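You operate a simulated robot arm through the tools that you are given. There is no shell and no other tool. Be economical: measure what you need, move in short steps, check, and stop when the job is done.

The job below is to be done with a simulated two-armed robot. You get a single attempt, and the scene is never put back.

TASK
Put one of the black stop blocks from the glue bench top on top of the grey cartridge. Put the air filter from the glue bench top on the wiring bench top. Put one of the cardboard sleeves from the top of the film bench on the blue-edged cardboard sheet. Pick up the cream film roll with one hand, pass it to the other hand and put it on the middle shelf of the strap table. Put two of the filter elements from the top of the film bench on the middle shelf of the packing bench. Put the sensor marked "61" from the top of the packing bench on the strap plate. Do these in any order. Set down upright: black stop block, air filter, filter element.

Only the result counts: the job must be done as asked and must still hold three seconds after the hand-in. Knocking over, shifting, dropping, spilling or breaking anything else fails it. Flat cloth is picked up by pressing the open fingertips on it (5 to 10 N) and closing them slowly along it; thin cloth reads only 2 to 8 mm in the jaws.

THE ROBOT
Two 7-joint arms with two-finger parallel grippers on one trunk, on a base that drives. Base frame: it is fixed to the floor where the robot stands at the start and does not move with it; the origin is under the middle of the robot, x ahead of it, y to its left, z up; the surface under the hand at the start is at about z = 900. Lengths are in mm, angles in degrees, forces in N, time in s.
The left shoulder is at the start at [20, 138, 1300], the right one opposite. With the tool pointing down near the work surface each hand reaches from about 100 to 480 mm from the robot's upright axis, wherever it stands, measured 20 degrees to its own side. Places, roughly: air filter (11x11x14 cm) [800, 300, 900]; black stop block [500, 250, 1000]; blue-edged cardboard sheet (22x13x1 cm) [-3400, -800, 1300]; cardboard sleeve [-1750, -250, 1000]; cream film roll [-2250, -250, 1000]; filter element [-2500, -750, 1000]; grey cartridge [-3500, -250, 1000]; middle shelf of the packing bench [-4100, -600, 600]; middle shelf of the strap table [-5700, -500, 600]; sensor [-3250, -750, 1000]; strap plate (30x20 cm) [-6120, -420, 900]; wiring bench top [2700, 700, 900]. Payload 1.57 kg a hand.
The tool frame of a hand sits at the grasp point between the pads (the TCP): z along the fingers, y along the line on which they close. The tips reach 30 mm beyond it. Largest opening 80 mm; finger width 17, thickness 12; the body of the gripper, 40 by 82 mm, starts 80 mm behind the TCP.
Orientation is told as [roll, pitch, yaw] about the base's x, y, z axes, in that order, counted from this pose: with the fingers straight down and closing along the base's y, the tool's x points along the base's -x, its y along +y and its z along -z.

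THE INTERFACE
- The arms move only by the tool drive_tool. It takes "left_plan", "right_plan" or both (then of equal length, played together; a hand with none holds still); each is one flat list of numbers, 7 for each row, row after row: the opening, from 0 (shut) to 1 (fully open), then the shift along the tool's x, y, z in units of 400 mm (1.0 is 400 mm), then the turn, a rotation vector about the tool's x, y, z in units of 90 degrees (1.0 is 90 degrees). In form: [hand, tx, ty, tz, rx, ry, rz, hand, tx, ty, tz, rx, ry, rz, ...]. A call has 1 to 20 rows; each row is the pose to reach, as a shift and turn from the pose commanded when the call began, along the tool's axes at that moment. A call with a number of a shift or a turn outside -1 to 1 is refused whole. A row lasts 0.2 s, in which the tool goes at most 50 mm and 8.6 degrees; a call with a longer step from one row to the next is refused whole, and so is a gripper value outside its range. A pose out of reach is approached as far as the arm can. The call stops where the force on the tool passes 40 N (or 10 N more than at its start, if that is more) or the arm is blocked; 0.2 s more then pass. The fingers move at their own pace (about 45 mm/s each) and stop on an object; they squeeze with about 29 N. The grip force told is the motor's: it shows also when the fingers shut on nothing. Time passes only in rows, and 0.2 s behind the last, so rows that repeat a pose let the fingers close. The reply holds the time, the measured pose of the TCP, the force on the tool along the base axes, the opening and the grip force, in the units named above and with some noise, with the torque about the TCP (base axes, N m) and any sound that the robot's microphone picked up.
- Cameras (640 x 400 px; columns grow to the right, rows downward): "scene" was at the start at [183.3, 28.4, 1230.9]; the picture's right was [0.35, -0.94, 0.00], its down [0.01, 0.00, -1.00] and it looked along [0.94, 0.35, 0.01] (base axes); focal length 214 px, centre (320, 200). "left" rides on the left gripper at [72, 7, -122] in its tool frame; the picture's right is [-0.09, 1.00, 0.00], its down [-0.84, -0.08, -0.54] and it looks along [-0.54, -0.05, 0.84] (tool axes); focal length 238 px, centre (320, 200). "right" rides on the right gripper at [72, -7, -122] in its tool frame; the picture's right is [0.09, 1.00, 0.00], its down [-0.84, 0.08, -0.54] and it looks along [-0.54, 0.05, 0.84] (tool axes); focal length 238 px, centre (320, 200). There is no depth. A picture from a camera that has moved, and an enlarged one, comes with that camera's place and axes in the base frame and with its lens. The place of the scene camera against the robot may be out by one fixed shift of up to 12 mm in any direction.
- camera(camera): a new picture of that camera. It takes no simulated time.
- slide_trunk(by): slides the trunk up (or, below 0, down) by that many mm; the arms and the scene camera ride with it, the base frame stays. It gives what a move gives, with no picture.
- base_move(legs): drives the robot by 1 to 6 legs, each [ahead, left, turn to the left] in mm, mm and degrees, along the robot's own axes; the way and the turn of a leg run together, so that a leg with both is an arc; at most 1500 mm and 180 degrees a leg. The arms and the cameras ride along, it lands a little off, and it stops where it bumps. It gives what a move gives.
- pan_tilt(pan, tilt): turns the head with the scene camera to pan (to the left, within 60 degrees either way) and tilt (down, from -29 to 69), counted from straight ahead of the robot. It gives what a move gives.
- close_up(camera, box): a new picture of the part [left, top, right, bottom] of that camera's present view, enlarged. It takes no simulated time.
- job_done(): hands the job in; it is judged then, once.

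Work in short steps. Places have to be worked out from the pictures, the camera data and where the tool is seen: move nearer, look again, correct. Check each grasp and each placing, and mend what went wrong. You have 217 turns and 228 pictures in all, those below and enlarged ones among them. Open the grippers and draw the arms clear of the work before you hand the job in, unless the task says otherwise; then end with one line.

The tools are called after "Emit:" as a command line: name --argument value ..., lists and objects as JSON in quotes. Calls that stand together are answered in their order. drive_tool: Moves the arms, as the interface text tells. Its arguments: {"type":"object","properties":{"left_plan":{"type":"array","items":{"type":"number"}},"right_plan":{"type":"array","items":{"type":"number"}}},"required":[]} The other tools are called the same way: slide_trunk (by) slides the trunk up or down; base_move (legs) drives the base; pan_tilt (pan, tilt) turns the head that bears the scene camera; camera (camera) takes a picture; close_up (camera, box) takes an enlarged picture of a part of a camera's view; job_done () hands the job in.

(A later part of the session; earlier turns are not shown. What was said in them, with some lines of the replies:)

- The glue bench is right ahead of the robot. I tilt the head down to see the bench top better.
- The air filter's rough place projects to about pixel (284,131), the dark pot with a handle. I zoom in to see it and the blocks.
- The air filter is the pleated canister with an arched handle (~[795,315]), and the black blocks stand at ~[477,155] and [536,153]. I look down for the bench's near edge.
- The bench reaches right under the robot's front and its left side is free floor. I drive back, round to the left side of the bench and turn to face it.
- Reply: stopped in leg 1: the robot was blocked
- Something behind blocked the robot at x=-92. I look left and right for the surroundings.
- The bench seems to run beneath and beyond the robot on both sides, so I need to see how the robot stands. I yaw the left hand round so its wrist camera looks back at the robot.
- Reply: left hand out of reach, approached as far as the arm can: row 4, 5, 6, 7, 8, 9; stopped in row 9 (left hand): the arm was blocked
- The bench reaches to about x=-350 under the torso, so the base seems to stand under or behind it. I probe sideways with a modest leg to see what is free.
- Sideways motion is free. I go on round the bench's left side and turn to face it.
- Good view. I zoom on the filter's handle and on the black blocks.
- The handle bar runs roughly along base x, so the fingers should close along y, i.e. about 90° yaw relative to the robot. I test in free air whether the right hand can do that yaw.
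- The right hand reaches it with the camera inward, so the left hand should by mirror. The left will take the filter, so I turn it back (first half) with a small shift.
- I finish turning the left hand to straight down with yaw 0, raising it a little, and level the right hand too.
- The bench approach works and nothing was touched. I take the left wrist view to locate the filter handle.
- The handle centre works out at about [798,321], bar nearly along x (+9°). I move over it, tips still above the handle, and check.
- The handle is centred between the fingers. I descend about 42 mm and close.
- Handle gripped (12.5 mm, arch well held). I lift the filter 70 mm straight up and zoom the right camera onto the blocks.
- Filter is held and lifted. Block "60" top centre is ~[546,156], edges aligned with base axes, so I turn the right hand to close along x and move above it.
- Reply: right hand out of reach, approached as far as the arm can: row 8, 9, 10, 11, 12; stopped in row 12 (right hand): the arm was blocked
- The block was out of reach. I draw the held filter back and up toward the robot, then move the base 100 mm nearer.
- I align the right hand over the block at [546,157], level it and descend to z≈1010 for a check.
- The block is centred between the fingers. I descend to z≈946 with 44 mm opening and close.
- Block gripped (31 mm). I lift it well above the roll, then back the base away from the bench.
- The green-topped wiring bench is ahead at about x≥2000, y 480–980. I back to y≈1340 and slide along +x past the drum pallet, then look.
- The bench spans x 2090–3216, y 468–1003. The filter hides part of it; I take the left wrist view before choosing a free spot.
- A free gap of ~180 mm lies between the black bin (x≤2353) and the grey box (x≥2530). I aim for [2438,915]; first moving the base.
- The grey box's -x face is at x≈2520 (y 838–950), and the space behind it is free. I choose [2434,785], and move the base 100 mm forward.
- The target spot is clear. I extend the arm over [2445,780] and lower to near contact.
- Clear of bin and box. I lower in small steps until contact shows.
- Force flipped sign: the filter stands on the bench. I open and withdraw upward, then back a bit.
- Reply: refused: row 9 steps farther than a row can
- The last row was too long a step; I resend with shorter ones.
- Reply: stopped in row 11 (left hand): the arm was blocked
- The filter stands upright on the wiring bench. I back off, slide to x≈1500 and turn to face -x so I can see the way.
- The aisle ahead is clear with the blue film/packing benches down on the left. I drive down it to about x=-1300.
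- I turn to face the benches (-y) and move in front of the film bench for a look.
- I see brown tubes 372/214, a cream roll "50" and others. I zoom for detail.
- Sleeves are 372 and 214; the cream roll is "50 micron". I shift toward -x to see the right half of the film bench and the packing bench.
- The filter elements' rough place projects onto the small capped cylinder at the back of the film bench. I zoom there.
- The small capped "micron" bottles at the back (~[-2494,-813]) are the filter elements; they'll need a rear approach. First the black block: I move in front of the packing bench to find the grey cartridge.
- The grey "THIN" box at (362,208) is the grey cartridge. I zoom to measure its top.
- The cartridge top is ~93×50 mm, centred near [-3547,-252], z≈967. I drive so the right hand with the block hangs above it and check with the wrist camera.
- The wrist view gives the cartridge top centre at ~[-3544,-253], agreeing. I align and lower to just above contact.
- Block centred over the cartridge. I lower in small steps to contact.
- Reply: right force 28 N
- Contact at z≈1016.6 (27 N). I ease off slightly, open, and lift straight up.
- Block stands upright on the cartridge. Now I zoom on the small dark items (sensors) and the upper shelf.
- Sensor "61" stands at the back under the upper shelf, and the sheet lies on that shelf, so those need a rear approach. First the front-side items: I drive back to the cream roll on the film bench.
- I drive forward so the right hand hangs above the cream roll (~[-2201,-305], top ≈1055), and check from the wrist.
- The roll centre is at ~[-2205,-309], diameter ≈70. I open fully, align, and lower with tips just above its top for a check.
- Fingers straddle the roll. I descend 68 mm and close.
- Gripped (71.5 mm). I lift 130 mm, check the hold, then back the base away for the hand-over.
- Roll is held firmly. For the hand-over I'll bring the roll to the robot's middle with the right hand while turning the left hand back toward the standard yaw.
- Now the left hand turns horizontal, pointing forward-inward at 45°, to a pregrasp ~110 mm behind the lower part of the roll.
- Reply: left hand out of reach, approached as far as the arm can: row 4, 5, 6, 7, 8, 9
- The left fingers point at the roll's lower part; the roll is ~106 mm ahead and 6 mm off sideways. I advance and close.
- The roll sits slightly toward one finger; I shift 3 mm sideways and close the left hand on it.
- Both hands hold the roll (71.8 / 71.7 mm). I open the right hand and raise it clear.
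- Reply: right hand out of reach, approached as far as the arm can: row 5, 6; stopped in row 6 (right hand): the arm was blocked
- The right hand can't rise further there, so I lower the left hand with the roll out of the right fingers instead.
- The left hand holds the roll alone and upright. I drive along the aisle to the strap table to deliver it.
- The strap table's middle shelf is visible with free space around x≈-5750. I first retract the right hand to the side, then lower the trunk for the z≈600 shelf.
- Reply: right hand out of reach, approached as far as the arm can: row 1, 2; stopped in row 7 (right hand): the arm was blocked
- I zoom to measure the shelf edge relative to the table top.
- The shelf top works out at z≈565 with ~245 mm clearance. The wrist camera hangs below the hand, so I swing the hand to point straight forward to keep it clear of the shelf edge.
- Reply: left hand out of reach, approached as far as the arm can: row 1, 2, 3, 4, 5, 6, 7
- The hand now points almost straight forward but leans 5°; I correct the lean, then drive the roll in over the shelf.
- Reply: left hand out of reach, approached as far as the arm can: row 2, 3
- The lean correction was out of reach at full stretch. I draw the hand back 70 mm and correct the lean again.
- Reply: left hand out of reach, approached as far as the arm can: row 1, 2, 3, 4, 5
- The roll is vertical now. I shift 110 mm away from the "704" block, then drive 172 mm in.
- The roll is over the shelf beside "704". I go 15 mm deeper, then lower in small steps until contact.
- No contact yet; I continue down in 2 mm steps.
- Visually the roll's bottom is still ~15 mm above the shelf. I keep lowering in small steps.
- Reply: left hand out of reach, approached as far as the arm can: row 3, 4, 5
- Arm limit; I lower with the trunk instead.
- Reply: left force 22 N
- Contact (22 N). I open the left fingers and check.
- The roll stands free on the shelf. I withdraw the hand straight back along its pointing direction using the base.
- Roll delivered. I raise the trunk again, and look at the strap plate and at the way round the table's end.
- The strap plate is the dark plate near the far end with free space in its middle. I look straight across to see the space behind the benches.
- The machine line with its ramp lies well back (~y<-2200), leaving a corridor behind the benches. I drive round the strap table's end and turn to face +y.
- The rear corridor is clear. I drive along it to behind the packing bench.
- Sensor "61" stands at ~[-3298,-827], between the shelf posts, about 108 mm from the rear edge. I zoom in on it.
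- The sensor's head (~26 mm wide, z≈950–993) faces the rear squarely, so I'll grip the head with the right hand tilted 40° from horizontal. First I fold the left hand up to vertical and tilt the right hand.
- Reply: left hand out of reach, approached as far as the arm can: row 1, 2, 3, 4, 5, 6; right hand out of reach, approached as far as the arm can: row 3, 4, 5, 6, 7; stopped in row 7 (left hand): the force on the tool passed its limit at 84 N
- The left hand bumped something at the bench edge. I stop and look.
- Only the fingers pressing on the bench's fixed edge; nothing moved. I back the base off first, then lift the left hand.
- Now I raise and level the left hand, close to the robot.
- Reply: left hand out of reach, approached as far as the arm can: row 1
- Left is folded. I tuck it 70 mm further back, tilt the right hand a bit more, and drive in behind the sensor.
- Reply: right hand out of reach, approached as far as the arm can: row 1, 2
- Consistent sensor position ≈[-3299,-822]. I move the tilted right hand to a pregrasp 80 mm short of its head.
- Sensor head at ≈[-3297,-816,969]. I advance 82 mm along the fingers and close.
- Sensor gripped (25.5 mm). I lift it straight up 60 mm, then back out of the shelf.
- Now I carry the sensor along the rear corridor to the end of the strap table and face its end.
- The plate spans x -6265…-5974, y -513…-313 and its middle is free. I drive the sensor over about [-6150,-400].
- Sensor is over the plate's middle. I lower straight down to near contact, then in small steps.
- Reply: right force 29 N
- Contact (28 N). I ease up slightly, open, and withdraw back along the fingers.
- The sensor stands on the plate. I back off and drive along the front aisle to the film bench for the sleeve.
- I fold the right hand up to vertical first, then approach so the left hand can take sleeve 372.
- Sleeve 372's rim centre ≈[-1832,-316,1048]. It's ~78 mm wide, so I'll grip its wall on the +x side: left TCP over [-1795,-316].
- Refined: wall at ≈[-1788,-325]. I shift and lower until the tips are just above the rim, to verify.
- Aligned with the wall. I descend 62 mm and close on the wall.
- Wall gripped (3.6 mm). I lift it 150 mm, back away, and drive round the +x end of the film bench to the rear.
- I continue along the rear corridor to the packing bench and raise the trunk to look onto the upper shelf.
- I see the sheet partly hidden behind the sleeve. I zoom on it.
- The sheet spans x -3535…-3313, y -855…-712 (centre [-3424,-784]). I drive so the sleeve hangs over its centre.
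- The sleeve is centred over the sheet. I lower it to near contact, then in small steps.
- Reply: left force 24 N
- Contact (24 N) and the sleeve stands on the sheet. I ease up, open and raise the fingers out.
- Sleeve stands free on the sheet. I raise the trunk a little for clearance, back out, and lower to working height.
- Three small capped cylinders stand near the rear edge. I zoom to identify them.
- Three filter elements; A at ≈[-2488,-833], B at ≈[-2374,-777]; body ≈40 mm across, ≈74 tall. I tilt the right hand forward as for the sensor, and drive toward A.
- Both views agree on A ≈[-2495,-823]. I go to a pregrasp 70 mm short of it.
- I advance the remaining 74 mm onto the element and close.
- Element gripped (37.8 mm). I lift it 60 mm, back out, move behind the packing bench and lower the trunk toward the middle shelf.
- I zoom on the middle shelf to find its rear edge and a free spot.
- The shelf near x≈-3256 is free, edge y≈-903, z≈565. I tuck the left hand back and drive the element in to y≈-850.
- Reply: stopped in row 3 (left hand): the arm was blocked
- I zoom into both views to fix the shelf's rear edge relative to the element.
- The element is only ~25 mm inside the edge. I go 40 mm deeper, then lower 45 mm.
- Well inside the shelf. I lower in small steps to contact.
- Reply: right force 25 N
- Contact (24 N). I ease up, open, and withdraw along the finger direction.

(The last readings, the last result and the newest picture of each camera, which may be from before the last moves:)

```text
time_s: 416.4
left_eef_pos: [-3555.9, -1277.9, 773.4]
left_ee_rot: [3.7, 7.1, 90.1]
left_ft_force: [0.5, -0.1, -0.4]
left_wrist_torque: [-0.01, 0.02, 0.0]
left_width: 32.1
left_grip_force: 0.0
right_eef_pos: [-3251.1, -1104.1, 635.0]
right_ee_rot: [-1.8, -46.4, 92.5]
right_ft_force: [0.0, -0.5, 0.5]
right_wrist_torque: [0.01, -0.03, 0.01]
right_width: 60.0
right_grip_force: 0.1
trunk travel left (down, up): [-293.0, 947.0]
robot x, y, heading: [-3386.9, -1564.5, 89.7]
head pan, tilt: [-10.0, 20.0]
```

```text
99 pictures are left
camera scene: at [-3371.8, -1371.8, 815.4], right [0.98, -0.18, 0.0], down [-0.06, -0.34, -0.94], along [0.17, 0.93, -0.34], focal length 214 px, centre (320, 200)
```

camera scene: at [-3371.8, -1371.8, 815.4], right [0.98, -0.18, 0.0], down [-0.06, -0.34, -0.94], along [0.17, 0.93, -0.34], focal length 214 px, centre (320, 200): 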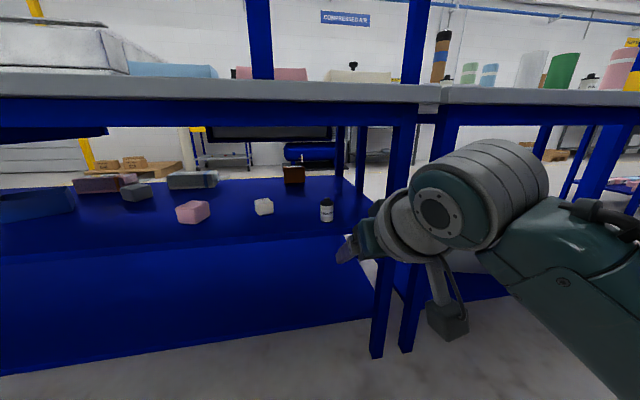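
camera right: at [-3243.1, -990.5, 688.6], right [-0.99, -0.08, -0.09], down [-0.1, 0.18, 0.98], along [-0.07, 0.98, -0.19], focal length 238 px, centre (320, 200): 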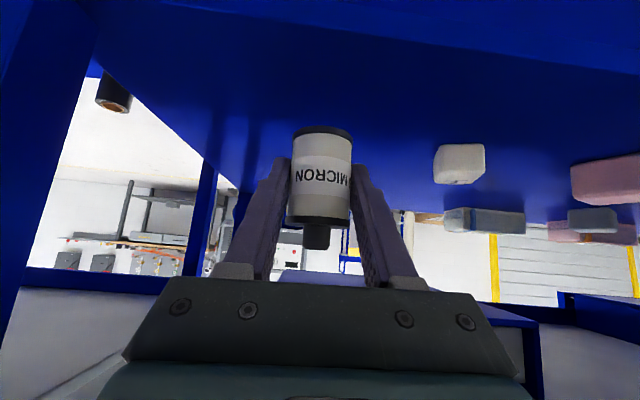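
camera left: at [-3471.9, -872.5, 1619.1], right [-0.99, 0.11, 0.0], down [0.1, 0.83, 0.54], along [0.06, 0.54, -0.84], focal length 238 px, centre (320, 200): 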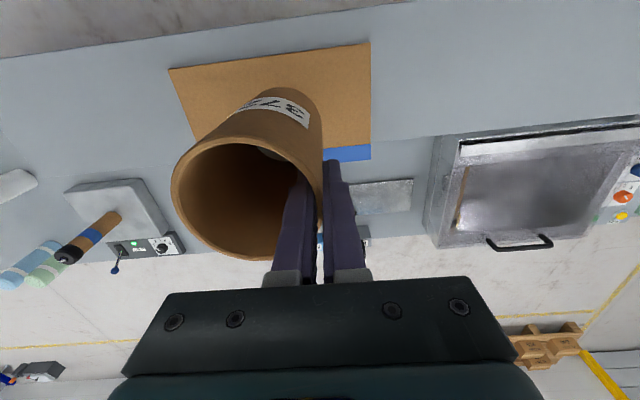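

First element stands upright. I raise the trunk and go back for element B.

Emit:
slide_trunk --by 382

Emit:
base_move --legs '[[0, -875, 0.3], [150, 0, 0]]'

Emit:
camera --camera "right"

Emit:
pan_tilt --pan -10 --tilt 30

Emit:
camera --camera "scene"

```text
time_s: 420.0
left_eef_pos: [-3556.3, -1277.1, 1155.4]
left_ee_rot: [3.7, 7.1, 90.1]
left_ft_force: [0.9, 0.5, 0.2]
left_wrist_torque: [-0.03, -0.02, 0.0]
left_width: 32.0
left_grip_force: 0.2
right_eef_pos: [-3251.9, -1102.8, 1017.3]
right_ee_rot: [-1.6, -46.4, 92.4]
right_ft_force: [0.2, 0.2, -0.6]
right_wrist_torque: [-0.02, 0.0, 0.04]
right_width: 60.2
right_grip_force: 0.1
trunk travel left (down, up): [-675.0, 565.0]
robot x, y, heading: [-3387.5, -1563.0, 90.0]
head pan, tilt: [-10.0, 20.0]
```

```text
time_s: 425.7
left_eef_pos: [-2663.1, -1127.6, 1154.8]
left_ee_rot: [3.8, 7.1, 91.0]
left_ft_force: [0.3, -0.2, 0.1]
left_wrist_torque: [0.02, 0.01, 0.01]
left_width: 32.3
left_grip_force: 0.0
right_eef_pos: [-2361.7, -949.5, 1017.1]
right_ee_rot: [-1.7, -46.4, 93.4]
right_ft_force: [-0.3, -0.1, -0.7]
right_wrist_torque: [0.0, -0.04, -0.01]
right_width: 59.9
right_grip_force: 0.0
trunk travel left (down, up): [-675.0, 565.0]
robot x, y, heading: [-2488.2, -1410.7, 90.8]
head pan, tilt: [-10.0, 20.0]
```

```text
98 pictures are left
camera right: at [-2351.0, -1087.4, 1049.4], right [-0.99, -0.1, -0.09], down [-0.1, 0.18, 0.98], along [-0.08, 0.98, -0.19], focal length 238 px, centre (320, 200)
```

right: 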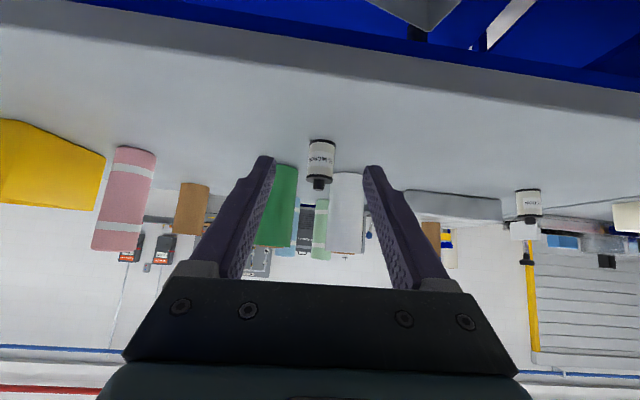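

```text
time_s: 426.5
left_eef_pos: [-2662.6, -1128.2, 1155.7]
left_ee_rot: [3.8, 7.1, 91.1]
left_ft_force: [-0.3, 0.1, -0.3]
left_wrist_torque: [0.0, -0.01, 0.0]
left_width: 32.2
left_grip_force: 0.0
right_eef_pos: [-2362.1, -949.3, 1017.5]
right_ee_rot: [-1.7, -46.4, 93.4]
right_ft_force: [0.5, 0.3, 0.9]
right_wrist_torque: [-0.03, -0.01, 0.0]
right_width: 60.0
right_grip_force: 0.1
trunk travel left (down, up): [-675.0, 565.0]
robot x, y, heading: [-2489.7, -1407.0, 90.7]
head pan, tilt: [-10.0, 30.0]
```

```text
97 pictures are left
camera scene: at [-2477.7, -1222.1, 1181.5], right [0.99, -0.16, 0.0], down [-0.08, -0.49, -0.87], along [0.14, 0.86, -0.5], focal length 214 px, centre (320, 200)
```

scene: 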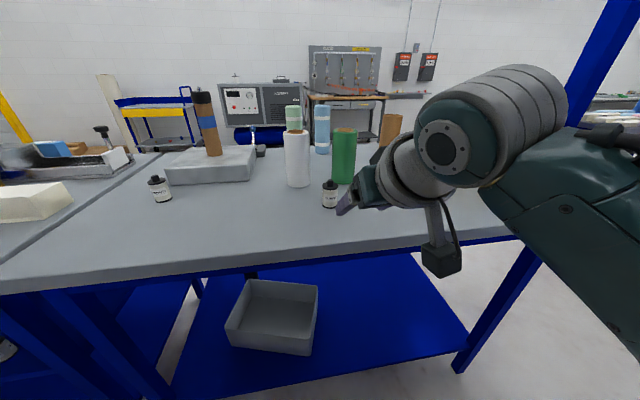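

B ≈[-2375,-765]. I drive 115 mm nearer to the pregrasp and check again.

Emit:
base_move --legs '[[115, 20, -0.7]]'

Emit:
camera --camera "right"

```text
time_s: 427.7
left_eef_pos: [-2679.9, -1010.3, 1156.3]
left_ee_rot: [3.6, 7.1, 90.5]
left_ft_force: [0.2, 0.2, 0.3]
left_wrist_torque: [0.0, 0.02, 0.0]
left_width: 32.2
left_grip_force: 0.0
right_eef_pos: [-2376.9, -835.9, 1017.4]
right_ee_rot: [-1.7, -46.3, 92.7]
right_ft_force: [0.3, 0.4, 0.0]
right_wrist_torque: [0.0, 0.02, 0.01]
right_width: 60.0
right_grip_force: 0.1
trunk travel left (down, up): [-675.0, 565.0]
robot x, y, heading: [-2512.8, -1293.7, 90.1]
head pan, tilt: [-10.0, 30.0]
```

```text
96 pictures are left
camera right: at [-2367.6, -973.8, 1049.3], right [-0.99, -0.09, -0.09], down [-0.1, 0.18, 0.98], along [-0.07, 0.98, -0.19], focal length 238 px, centre (320, 200)
```

right: 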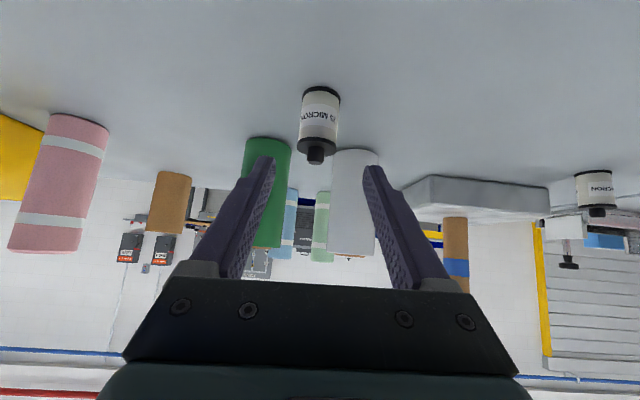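

I advance 110 mm along the fingers onto B and close.

Emit:
drive_tool --right_plan '[0.75, 0.022, -0.005, 0.06, 0, 0, 0, 0.75, 0.022, -0.005, 0.13, 0, 0, 0, 0.75, 0.022, -0.005, 0.2, 0, 0, 0, 0.75, 0.022, -0.005, 0.275, 0, 0, 0, 0.6, 0.022, -0.005, 0.275, 0, 0, 0, 0.3, 0.022, -0.005, 0.275, 0, 0, 0, 0, 0.022, -0.005, 0.275, 0, 0, 0, 0, 0.022, -0.005, 0.275, 0, 0, 0]'

Emit:
camera --camera "right"

```text
time_s: 429.5
left_eef_pos: [-2680.5, -1011.1, 1154.3]
left_ee_rot: [3.7, 7.0, 90.5]
left_ft_force: [-0.4, 0.7, -0.5]
left_wrist_torque: [-0.01, 0.03, 0.01]
left_width: 32.0
left_grip_force: 0.0
right_eef_pos: [-2374.7, -761.2, 936.4]
right_ee_rot: [-1.8, -46.4, 92.7]
right_ft_force: [0.0, 0.8, -0.4]
right_wrist_torque: [0.0, 0.09, 0.0]
right_width: 37.6
right_grip_force: 28.9
trunk travel left (down, up): [-675.0, 565.0]
robot x, y, heading: [-2510.3, -1294.0, 90.3]
head pan, tilt: [-10.0, 30.0]
```

```text
95 pictures are left
camera right: at [-2366.0, -898.1, 967.1], right [-0.99, -0.09, -0.09], down [-0.1, 0.18, 0.98], along [-0.07, 0.98, -0.19], focal length 238 px, centre (320, 200)
```

right: 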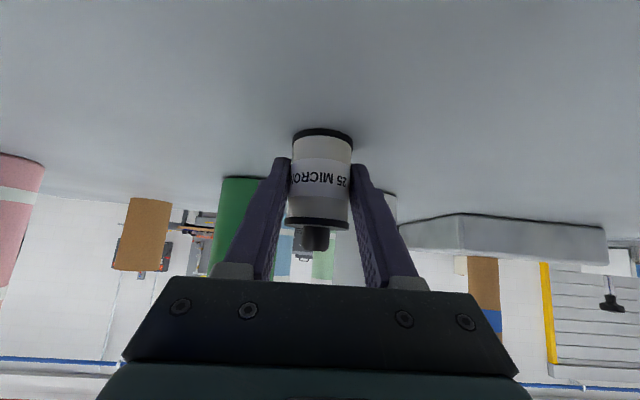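

B gripped. I lift, back out, and carry it to the packing bench at x≈-3345, lowering the trunk.

Emit:
drive_tool --right_plan '[0, -0.03, 0, -0.03, 0, 0, 0, 0, -0.07, 0, -0.066, 0, 0, 0, 0, -0.109, 0, -0.103, 0, 0, 0]'

Emit:
base_move --legs '[[-310, 0, -0.2], [0, 968, 0]]'

Emit:
slide_trunk --by -370

Emit:
pan_tilt --pan -10 --tilt 20

Emit:
camera --camera "scene"

```text
time_s: 430.3
left_eef_pos: [-2678.3, -1010.9, 1155.4]
left_ee_rot: [3.8, 7.1, 90.3]
left_ft_force: [0.4, 0.3, 0.6]
left_wrist_torque: [0.01, 0.01, 0.01]
left_width: 31.9
left_grip_force: 0.0
right_eef_pos: [-2374.9, -762.3, 994.5]
right_ee_rot: [-1.8, -46.3, 92.7]
right_ft_force: [-1.2, -0.2, -0.5]
right_wrist_torque: [-0.02, 0.02, -0.02]
right_width: 37.7
right_grip_force: 29.6
trunk travel left (down, up): [-675.0, 565.0]
robot x, y, heading: [-2504.4, -1295.4, 90.3]
head pan, tilt: [-10.0, 30.0]
```

```text
time_s: 437.0
left_eef_pos: [-3655.4, -1319.0, 1154.9]
left_ee_rot: [3.7, 7.2, 90.6]
left_ft_force: [0.1, -0.5, -1.2]
left_wrist_torque: [-0.02, -0.01, 0.03]
left_width: 31.8
left_grip_force: 0.0
right_eef_pos: [-3350.6, -1069.0, 994.0]
right_ee_rot: [-1.8, -46.3, 92.6]
right_ft_force: [0.3, 0.3, -1.2]
right_wrist_torque: [-0.01, 0.04, 0.02]
right_width: 37.6
right_grip_force: 29.1
trunk travel left (down, up): [-675.0, 565.0]
robot x, y, heading: [-3485.9, -1602.2, 90.4]
head pan, tilt: [-10.0, 30.0]
```

```text
time_s: 440.6
left_eef_pos: [-3654.4, -1317.7, 784.3]
left_ee_rot: [3.7, 7.1, 90.5]
left_ft_force: [0.5, -0.5, -0.7]
left_wrist_torque: [-0.02, -0.02, -0.01]
left_width: 32.0
left_grip_force: 0.1
right_eef_pos: [-3350.1, -1069.8, 624.2]
right_ee_rot: [-1.8, -46.3, 92.7]
right_ft_force: [0.0, -0.3, -0.7]
right_wrist_torque: [-0.04, 0.01, 0.0]
right_width: 37.5
right_grip_force: 29.1
trunk travel left (down, up): [-305.0, 935.0]
robot x, y, heading: [-3483.1, -1602.8, 90.1]
head pan, tilt: [-10.0, 30.0]
```

```text
time_s: 441.3
left_eef_pos: [-3654.3, -1319.2, 785.3]
left_ee_rot: [3.8, 7.1, 90.4]
left_ft_force: [0.0, -1.0, 0.0]
left_wrist_torque: [-0.01, -0.01, 0.01]
left_width: 32.2
left_grip_force: 0.0
right_eef_pos: [-3349.9, -1069.8, 625.1]
right_ee_rot: [-1.7, -46.3, 92.8]
right_ft_force: [-1.0, 0.1, -0.7]
right_wrist_torque: [0.06, 0.01, -0.03]
right_width: 37.5
right_grip_force: 29.8
trunk travel left (down, up): [-305.0, 935.0]
robot x, y, heading: [-3486.3, -1600.8, 90.3]
head pan, tilt: [-10.0, 20.0]
```

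```text
94 pictures are left
camera scene: at [-3470.3, -1412.3, 827.4], right [0.99, -0.17, 0.0], down [-0.06, -0.34, -0.94], along [0.16, 0.93, -0.34], focal length 214 px, centre (320, 200)
```

scene: 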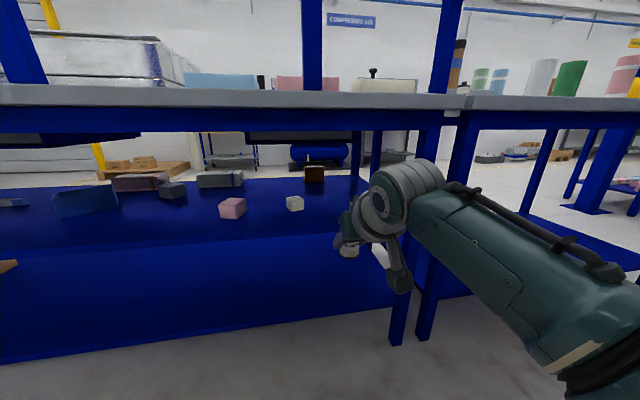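

Path is clear. I drive 243 mm in and check.

Emit:
base_move --legs '[[245, 0, -0.2]]'

Emit:
camera --camera "right"

Emit:
camera --camera "scene"

```text
time_s: 443.2
left_eef_pos: [-3654.1, -1069.6, 785.3]
left_ee_rot: [3.6, 7.1, 90.2]
left_ft_force: [-0.4, 0.5, 0.1]
left_wrist_torque: [0.03, -0.01, 0.04]
left_width: 32.0
left_grip_force: 0.1
right_eef_pos: [-3349.1, -820.1, 624.2]
right_ee_rot: [-1.9, -46.3, 92.6]
right_ft_force: [0.2, 0.2, -0.2]
right_wrist_torque: [0.02, 0.0, 0.01]
right_width: 37.5
right_grip_force: 29.4
trunk travel left (down, up): [-305.0, 935.0]
robot x, y, heading: [-3486.5, -1351.5, 89.8]
head pan, tilt: [-10.0, 20.0]
```

```text
93 pictures are left
camera right: at [-3340.3, -958.8, 656.3], right [-0.99, -0.09, -0.09], down [-0.1, 0.18, 0.98], along [-0.07, 0.98, -0.19], focal length 238 px, centre (320, 200)
```

right: 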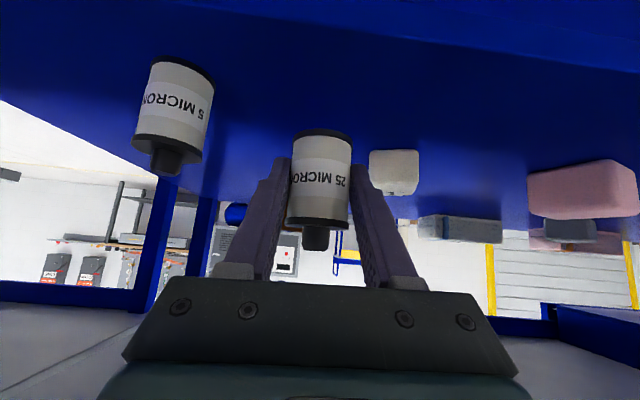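

```text
92 pictures are left
camera scene: at [-3470.0, -1163.2, 827.5], right [0.98, -0.17, 0.0], down [-0.06, -0.34, -0.94], along [0.16, 0.93, -0.34], focal length 214 px, centre (320, 200)
```

scene: 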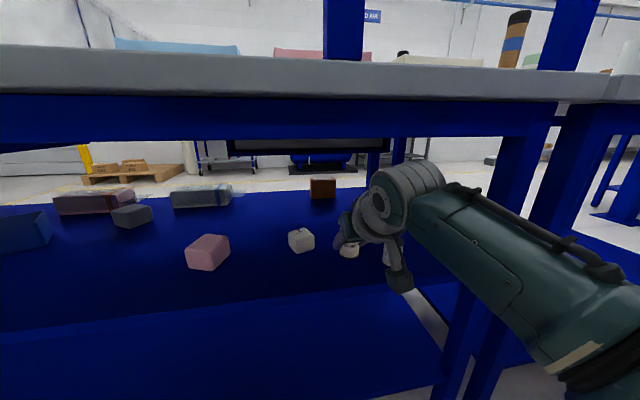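

Clear of the first element and the white block. I lower 34 mm, then step to contact.

Emit:
drive_tool --right_plan '[0, 0.02, 0, 0.019, 0, 0, 0, 0, 0.04, 0, 0.038, 0, 0, 0, 0, 0.058, 0, 0.055, 0, 0, 0, 0, 0.064, 0, 0.0605, 0, 0, 0, 0, 0.069, 0, 0.065, 0, 0, 0, 0, 0.073, 0, 0.069, 0, 0, 0]'

```text
time_s: 444.6
left_eef_pos: [-3654.4, -1070.0, 784.4]
left_ee_rot: [3.7, 7.1, 90.3]
left_ft_force: [-0.8, 0.4, -0.4]
left_wrist_torque: [-0.01, -0.02, 0.03]
left_width: 32.0
left_grip_force: 0.0
right_eef_pos: [-3347.6, -819.9, 585.9]
right_ee_rot: [-1.7, -46.4, 92.6]
right_ft_force: [0.4, -0.9, 3.5]
right_wrist_torque: [-0.01, 0.09, 0.06]
right_width: 37.9
right_grip_force: 28.8
trunk travel left (down, up): [-305.0, 935.0]
robot x, y, heading: [-3481.1, -1352.2, 89.9]
head pan, tilt: [-10.0, 20.0]
```

Light contact. I press 1 mm more, open, and withdraw.

Emit:
drive_tool --right_plan '[0, 0.002, 0, 0.002, 0, 0, 0, 0.5, 0.002, 0, 0.002, 0, 0, 0, 0.62, 0.001, 0, 0.001, 0, 0, 0, 0.75, 0, 0, 0, 0, 0, 0, 0.75, 0, 0, -0.06, 0, 0, 0, 0.75, 0, 0, -0.13, 0, 0, 0, 0.75, 0, 0, -0.2, 0, 0, 0]'

Emit:
base_move --legs '[[-260, 0, 0]]'

Emit:
camera --camera "right"

Emit:
camera --camera "scene"

```text
time_s: 446.2
left_eef_pos: [-3655.4, -1070.2, 785.2]
left_ee_rot: [3.6, 7.1, 90.4]
left_ft_force: [0.8, -0.2, 0.2]
left_wrist_torque: [0.01, -0.01, 0.01]
left_width: 32.0
left_grip_force: 0.0
right_eef_pos: [-3348.0, -878.0, 640.6]
right_ee_rot: [-1.8, -46.3, 92.5]
right_ft_force: [0.6, 0.5, 0.1]
right_wrist_torque: [0.0, 0.0, -0.01]
right_width: 60.2
right_grip_force: 0.0
trunk travel left (down, up): [-305.0, 935.0]
robot x, y, heading: [-3485.7, -1352.2, 89.8]
head pan, tilt: [-10.0, 20.0]
```

```text
time_s: 448.0
left_eef_pos: [-3653.5, -1330.9, 785.0]
left_ee_rot: [3.6, 7.1, 90.5]
left_ft_force: [0.2, -0.3, -0.3]
left_wrist_torque: [0.04, 0.0, -0.02]
left_width: 32.0
left_grip_force: 0.1
right_eef_pos: [-3347.5, -1137.4, 640.3]
right_ee_rot: [-1.8, -46.3, 92.6]
right_ft_force: [-0.1, -0.2, 0.7]
right_wrist_torque: [0.04, -0.02, 0.01]
right_width: 60.0
right_grip_force: 0.1
trunk travel left (down, up): [-305.0, 935.0]
robot x, y, heading: [-3487.8, -1616.3, 89.9]
head pan, tilt: [-10.0, 20.0]
```

```text
91 pictures are left
camera right: at [-3339.1, -1276.2, 672.8], right [-0.99, -0.09, -0.09], down [-0.1, 0.18, 0.98], along [-0.07, 0.98, -0.19], focal length 238 px, centre (320, 200)
```

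right: 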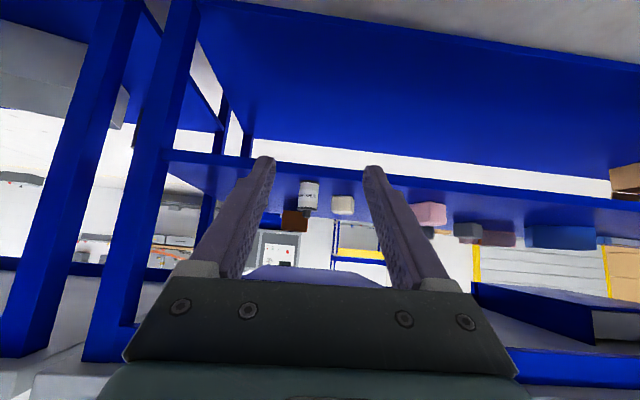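

```text
90 pictures are left
camera scene: at [-3470.1, -1424.2, 827.4], right [0.98, -0.17, 0.0], down [-0.06, -0.34, -0.94], along [0.16, 0.93, -0.34], focal length 214 px, centre (320, 200)
```

scene: 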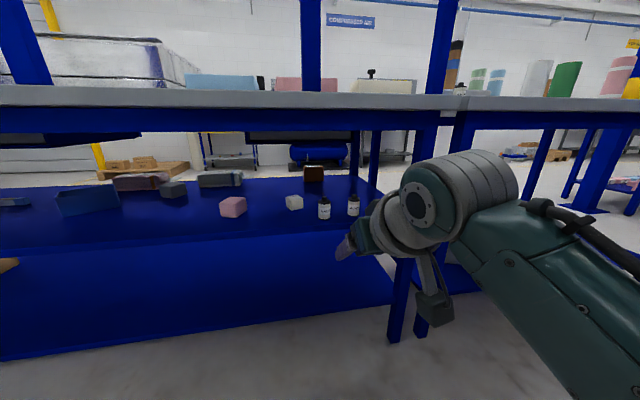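

Both elements stand upright on the middle shelf. I raise the trunk and do a last check of the block on the cartridge and the sleeve.

Emit:
slide_trunk --by 700

Emit:
pan_tilt --pan 5 --tilt 25

Emit:
camera --camera "scene"

```text
refused: 700 is not a number from -400 to 400
```

```text
time_s: 448.8
left_eef_pos: [-3654.7, -1329.7, 784.4]
left_ee_rot: [3.7, 7.1, 90.4]
left_ft_force: [-1.0, 0.6, 0.5]
left_wrist_torque: [0.02, 0.0, 0.02]
left_width: 32.1
left_grip_force: 0.0
right_eef_pos: [-3347.9, -1138.1, 642.4]
right_ee_rot: [-1.7, -46.4, 92.6]
right_ft_force: [0.2, 0.2, 0.3]
right_wrist_torque: [-0.02, -0.03, 0.02]
right_width: 60.0
right_grip_force: 0.0
trunk travel left (down, up): [-305.0, 935.0]
robot x, y, heading: [-3486.0, -1615.0, 90.0]
head pan, tilt: [5.0, 25.0]
```

```text
89 pictures are left
camera scene: at [-3494.2, -1423.9, 819.4], right [1.0, 0.09, 0.0], down [0.04, -0.42, -0.91], along [-0.08, 0.9, -0.42], focal length 214 px, centre (320, 200)
```

scene: 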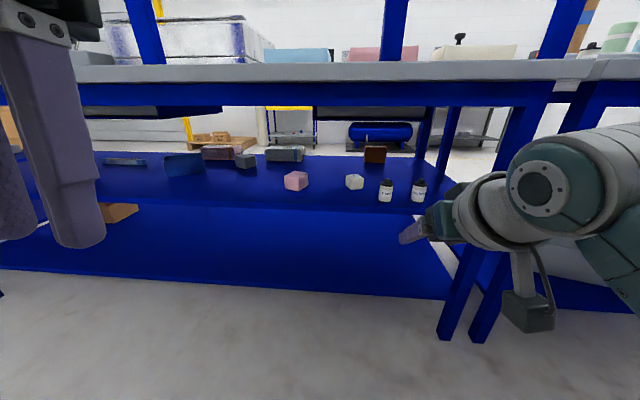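

I raise the trunk in two allowed steps and look across.

Emit:
slide_trunk --by 400

Emit:
slide_trunk --by 330

Emit:
camera --camera "scene"

```text
time_s: 452.6
left_eef_pos: [-3654.8, -1329.1, 1185.1]
left_ee_rot: [3.7, 7.1, 90.4]
left_ft_force: [0.0, 0.4, -0.1]
left_wrist_torque: [0.02, -0.03, -0.02]
left_width: 31.7
left_grip_force: 0.1
right_eef_pos: [-3348.4, -1138.1, 1039.4]
right_ee_rot: [-1.9, -46.3, 92.7]
right_ft_force: [1.0, -0.2, 0.8]
right_wrist_torque: [0.0, 0.0, 0.03]
right_width: 59.9
right_grip_force: 0.0
trunk travel left (down, up): [-705.0, 535.0]
robot x, y, heading: [-3483.6, -1612.5, 89.9]
head pan, tilt: [5.0, 25.0]
```

```text
time_s: 455.9
left_eef_pos: [-3655.0, -1330.5, 1515.3]
left_ee_rot: [3.6, 7.1, 90.4]
left_ft_force: [0.0, 0.1, -0.2]
left_wrist_torque: [0.0, 0.0, 0.02]
left_width: 32.0
left_grip_force: 0.0
right_eef_pos: [-3348.2, -1138.4, 1371.0]
right_ee_rot: [-1.8, -46.2, 92.6]
right_ft_force: [0.4, 0.5, 0.7]
right_wrist_torque: [0.01, 0.0, 0.02]
right_width: 60.0
right_grip_force: 0.1
trunk travel left (down, up): [-1035.0, 205.0]
robot x, y, heading: [-3489.1, -1612.4, 90.3]
head pan, tilt: [5.0, 25.0]
```

```text
88 pictures are left
camera scene: at [-3494.3, -1424.0, 1549.3], right [1.0, 0.09, 0.0], down [0.04, -0.42, -0.91], along [-0.08, 0.9, -0.42], focal length 214 px, centre (320, 200)
```

scene: 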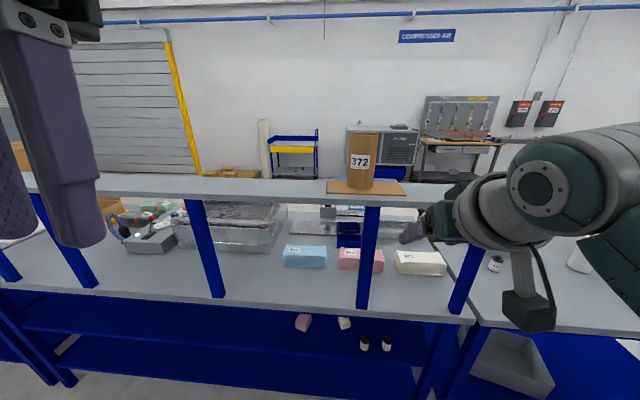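

Emit:
close_up --camera "scene" --box '[270, 120, 430, 290]'

```text
2.35 times, centred on (350, 205) of scene
camera zoom: at [-3494.3, -1424.0, 1549.3], right [1.0, 0.09, 0.0], down [0.04, -0.42, -0.91], along [-0.08, 0.9, -0.42], focal length 505 px, centre (249, 188)
```

zoom: 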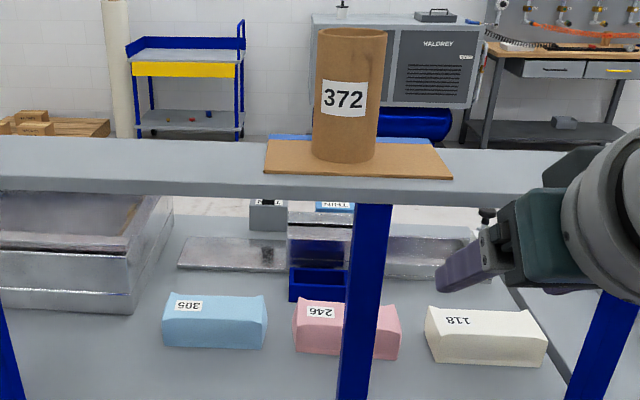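

The sleeve, block and elements all stand as placed. I open both grippers fully and then hand in.

Emit:
drive_tool --left_plan '[1, 0, 0, 0, 0, 0, 0, 1, 0, 0, 0, 0, 0, 0, 1, 0, 0, 0, 0, 0, 0, 1, 0, 0, 0, 0, 0, 0]' --right_plan '[1, 0, 0, 0, 0, 0, 0, 1, 0, 0, 0, 0, 0, 0, 1, 0, 0, 0, 0, 0, 0, 1, 0, 0, 0, 0, 0, 0]'

Emit:
job_done

```text
time_s: 456.9
left_eef_pos: [-3654.9, -1329.5, 1514.8]
left_ee_rot: [3.7, 7.0, 90.4]
left_ft_force: [0.9, -0.2, -0.4]
left_wrist_torque: [0.02, 0.04, -0.03]
left_width: 79.9
left_grip_force: 0.0
right_eef_pos: [-3348.2, -1138.3, 1370.8]
right_ee_rot: [-1.8, -46.3, 92.6]
right_ft_force: [-0.4, 0.4, 0.0]
right_wrist_torque: [-0.01, 0.02, 0.02]
right_width: 79.9
right_grip_force: 0.1
trunk travel left (down, up): [-1035.0, 205.0]
robot x, y, heading: [-3485.4, -1616.5, 89.9]
head pan, tilt: [5.0, 25.0]
```

```text
The job is handed in.
```

All six placements are done and handed in with grippers open and arms clear; the left hand once pressed the packing bench's rear edge (84 N) and nothing appeared to move, but the final look showed only the base of the black block on the cartridge.
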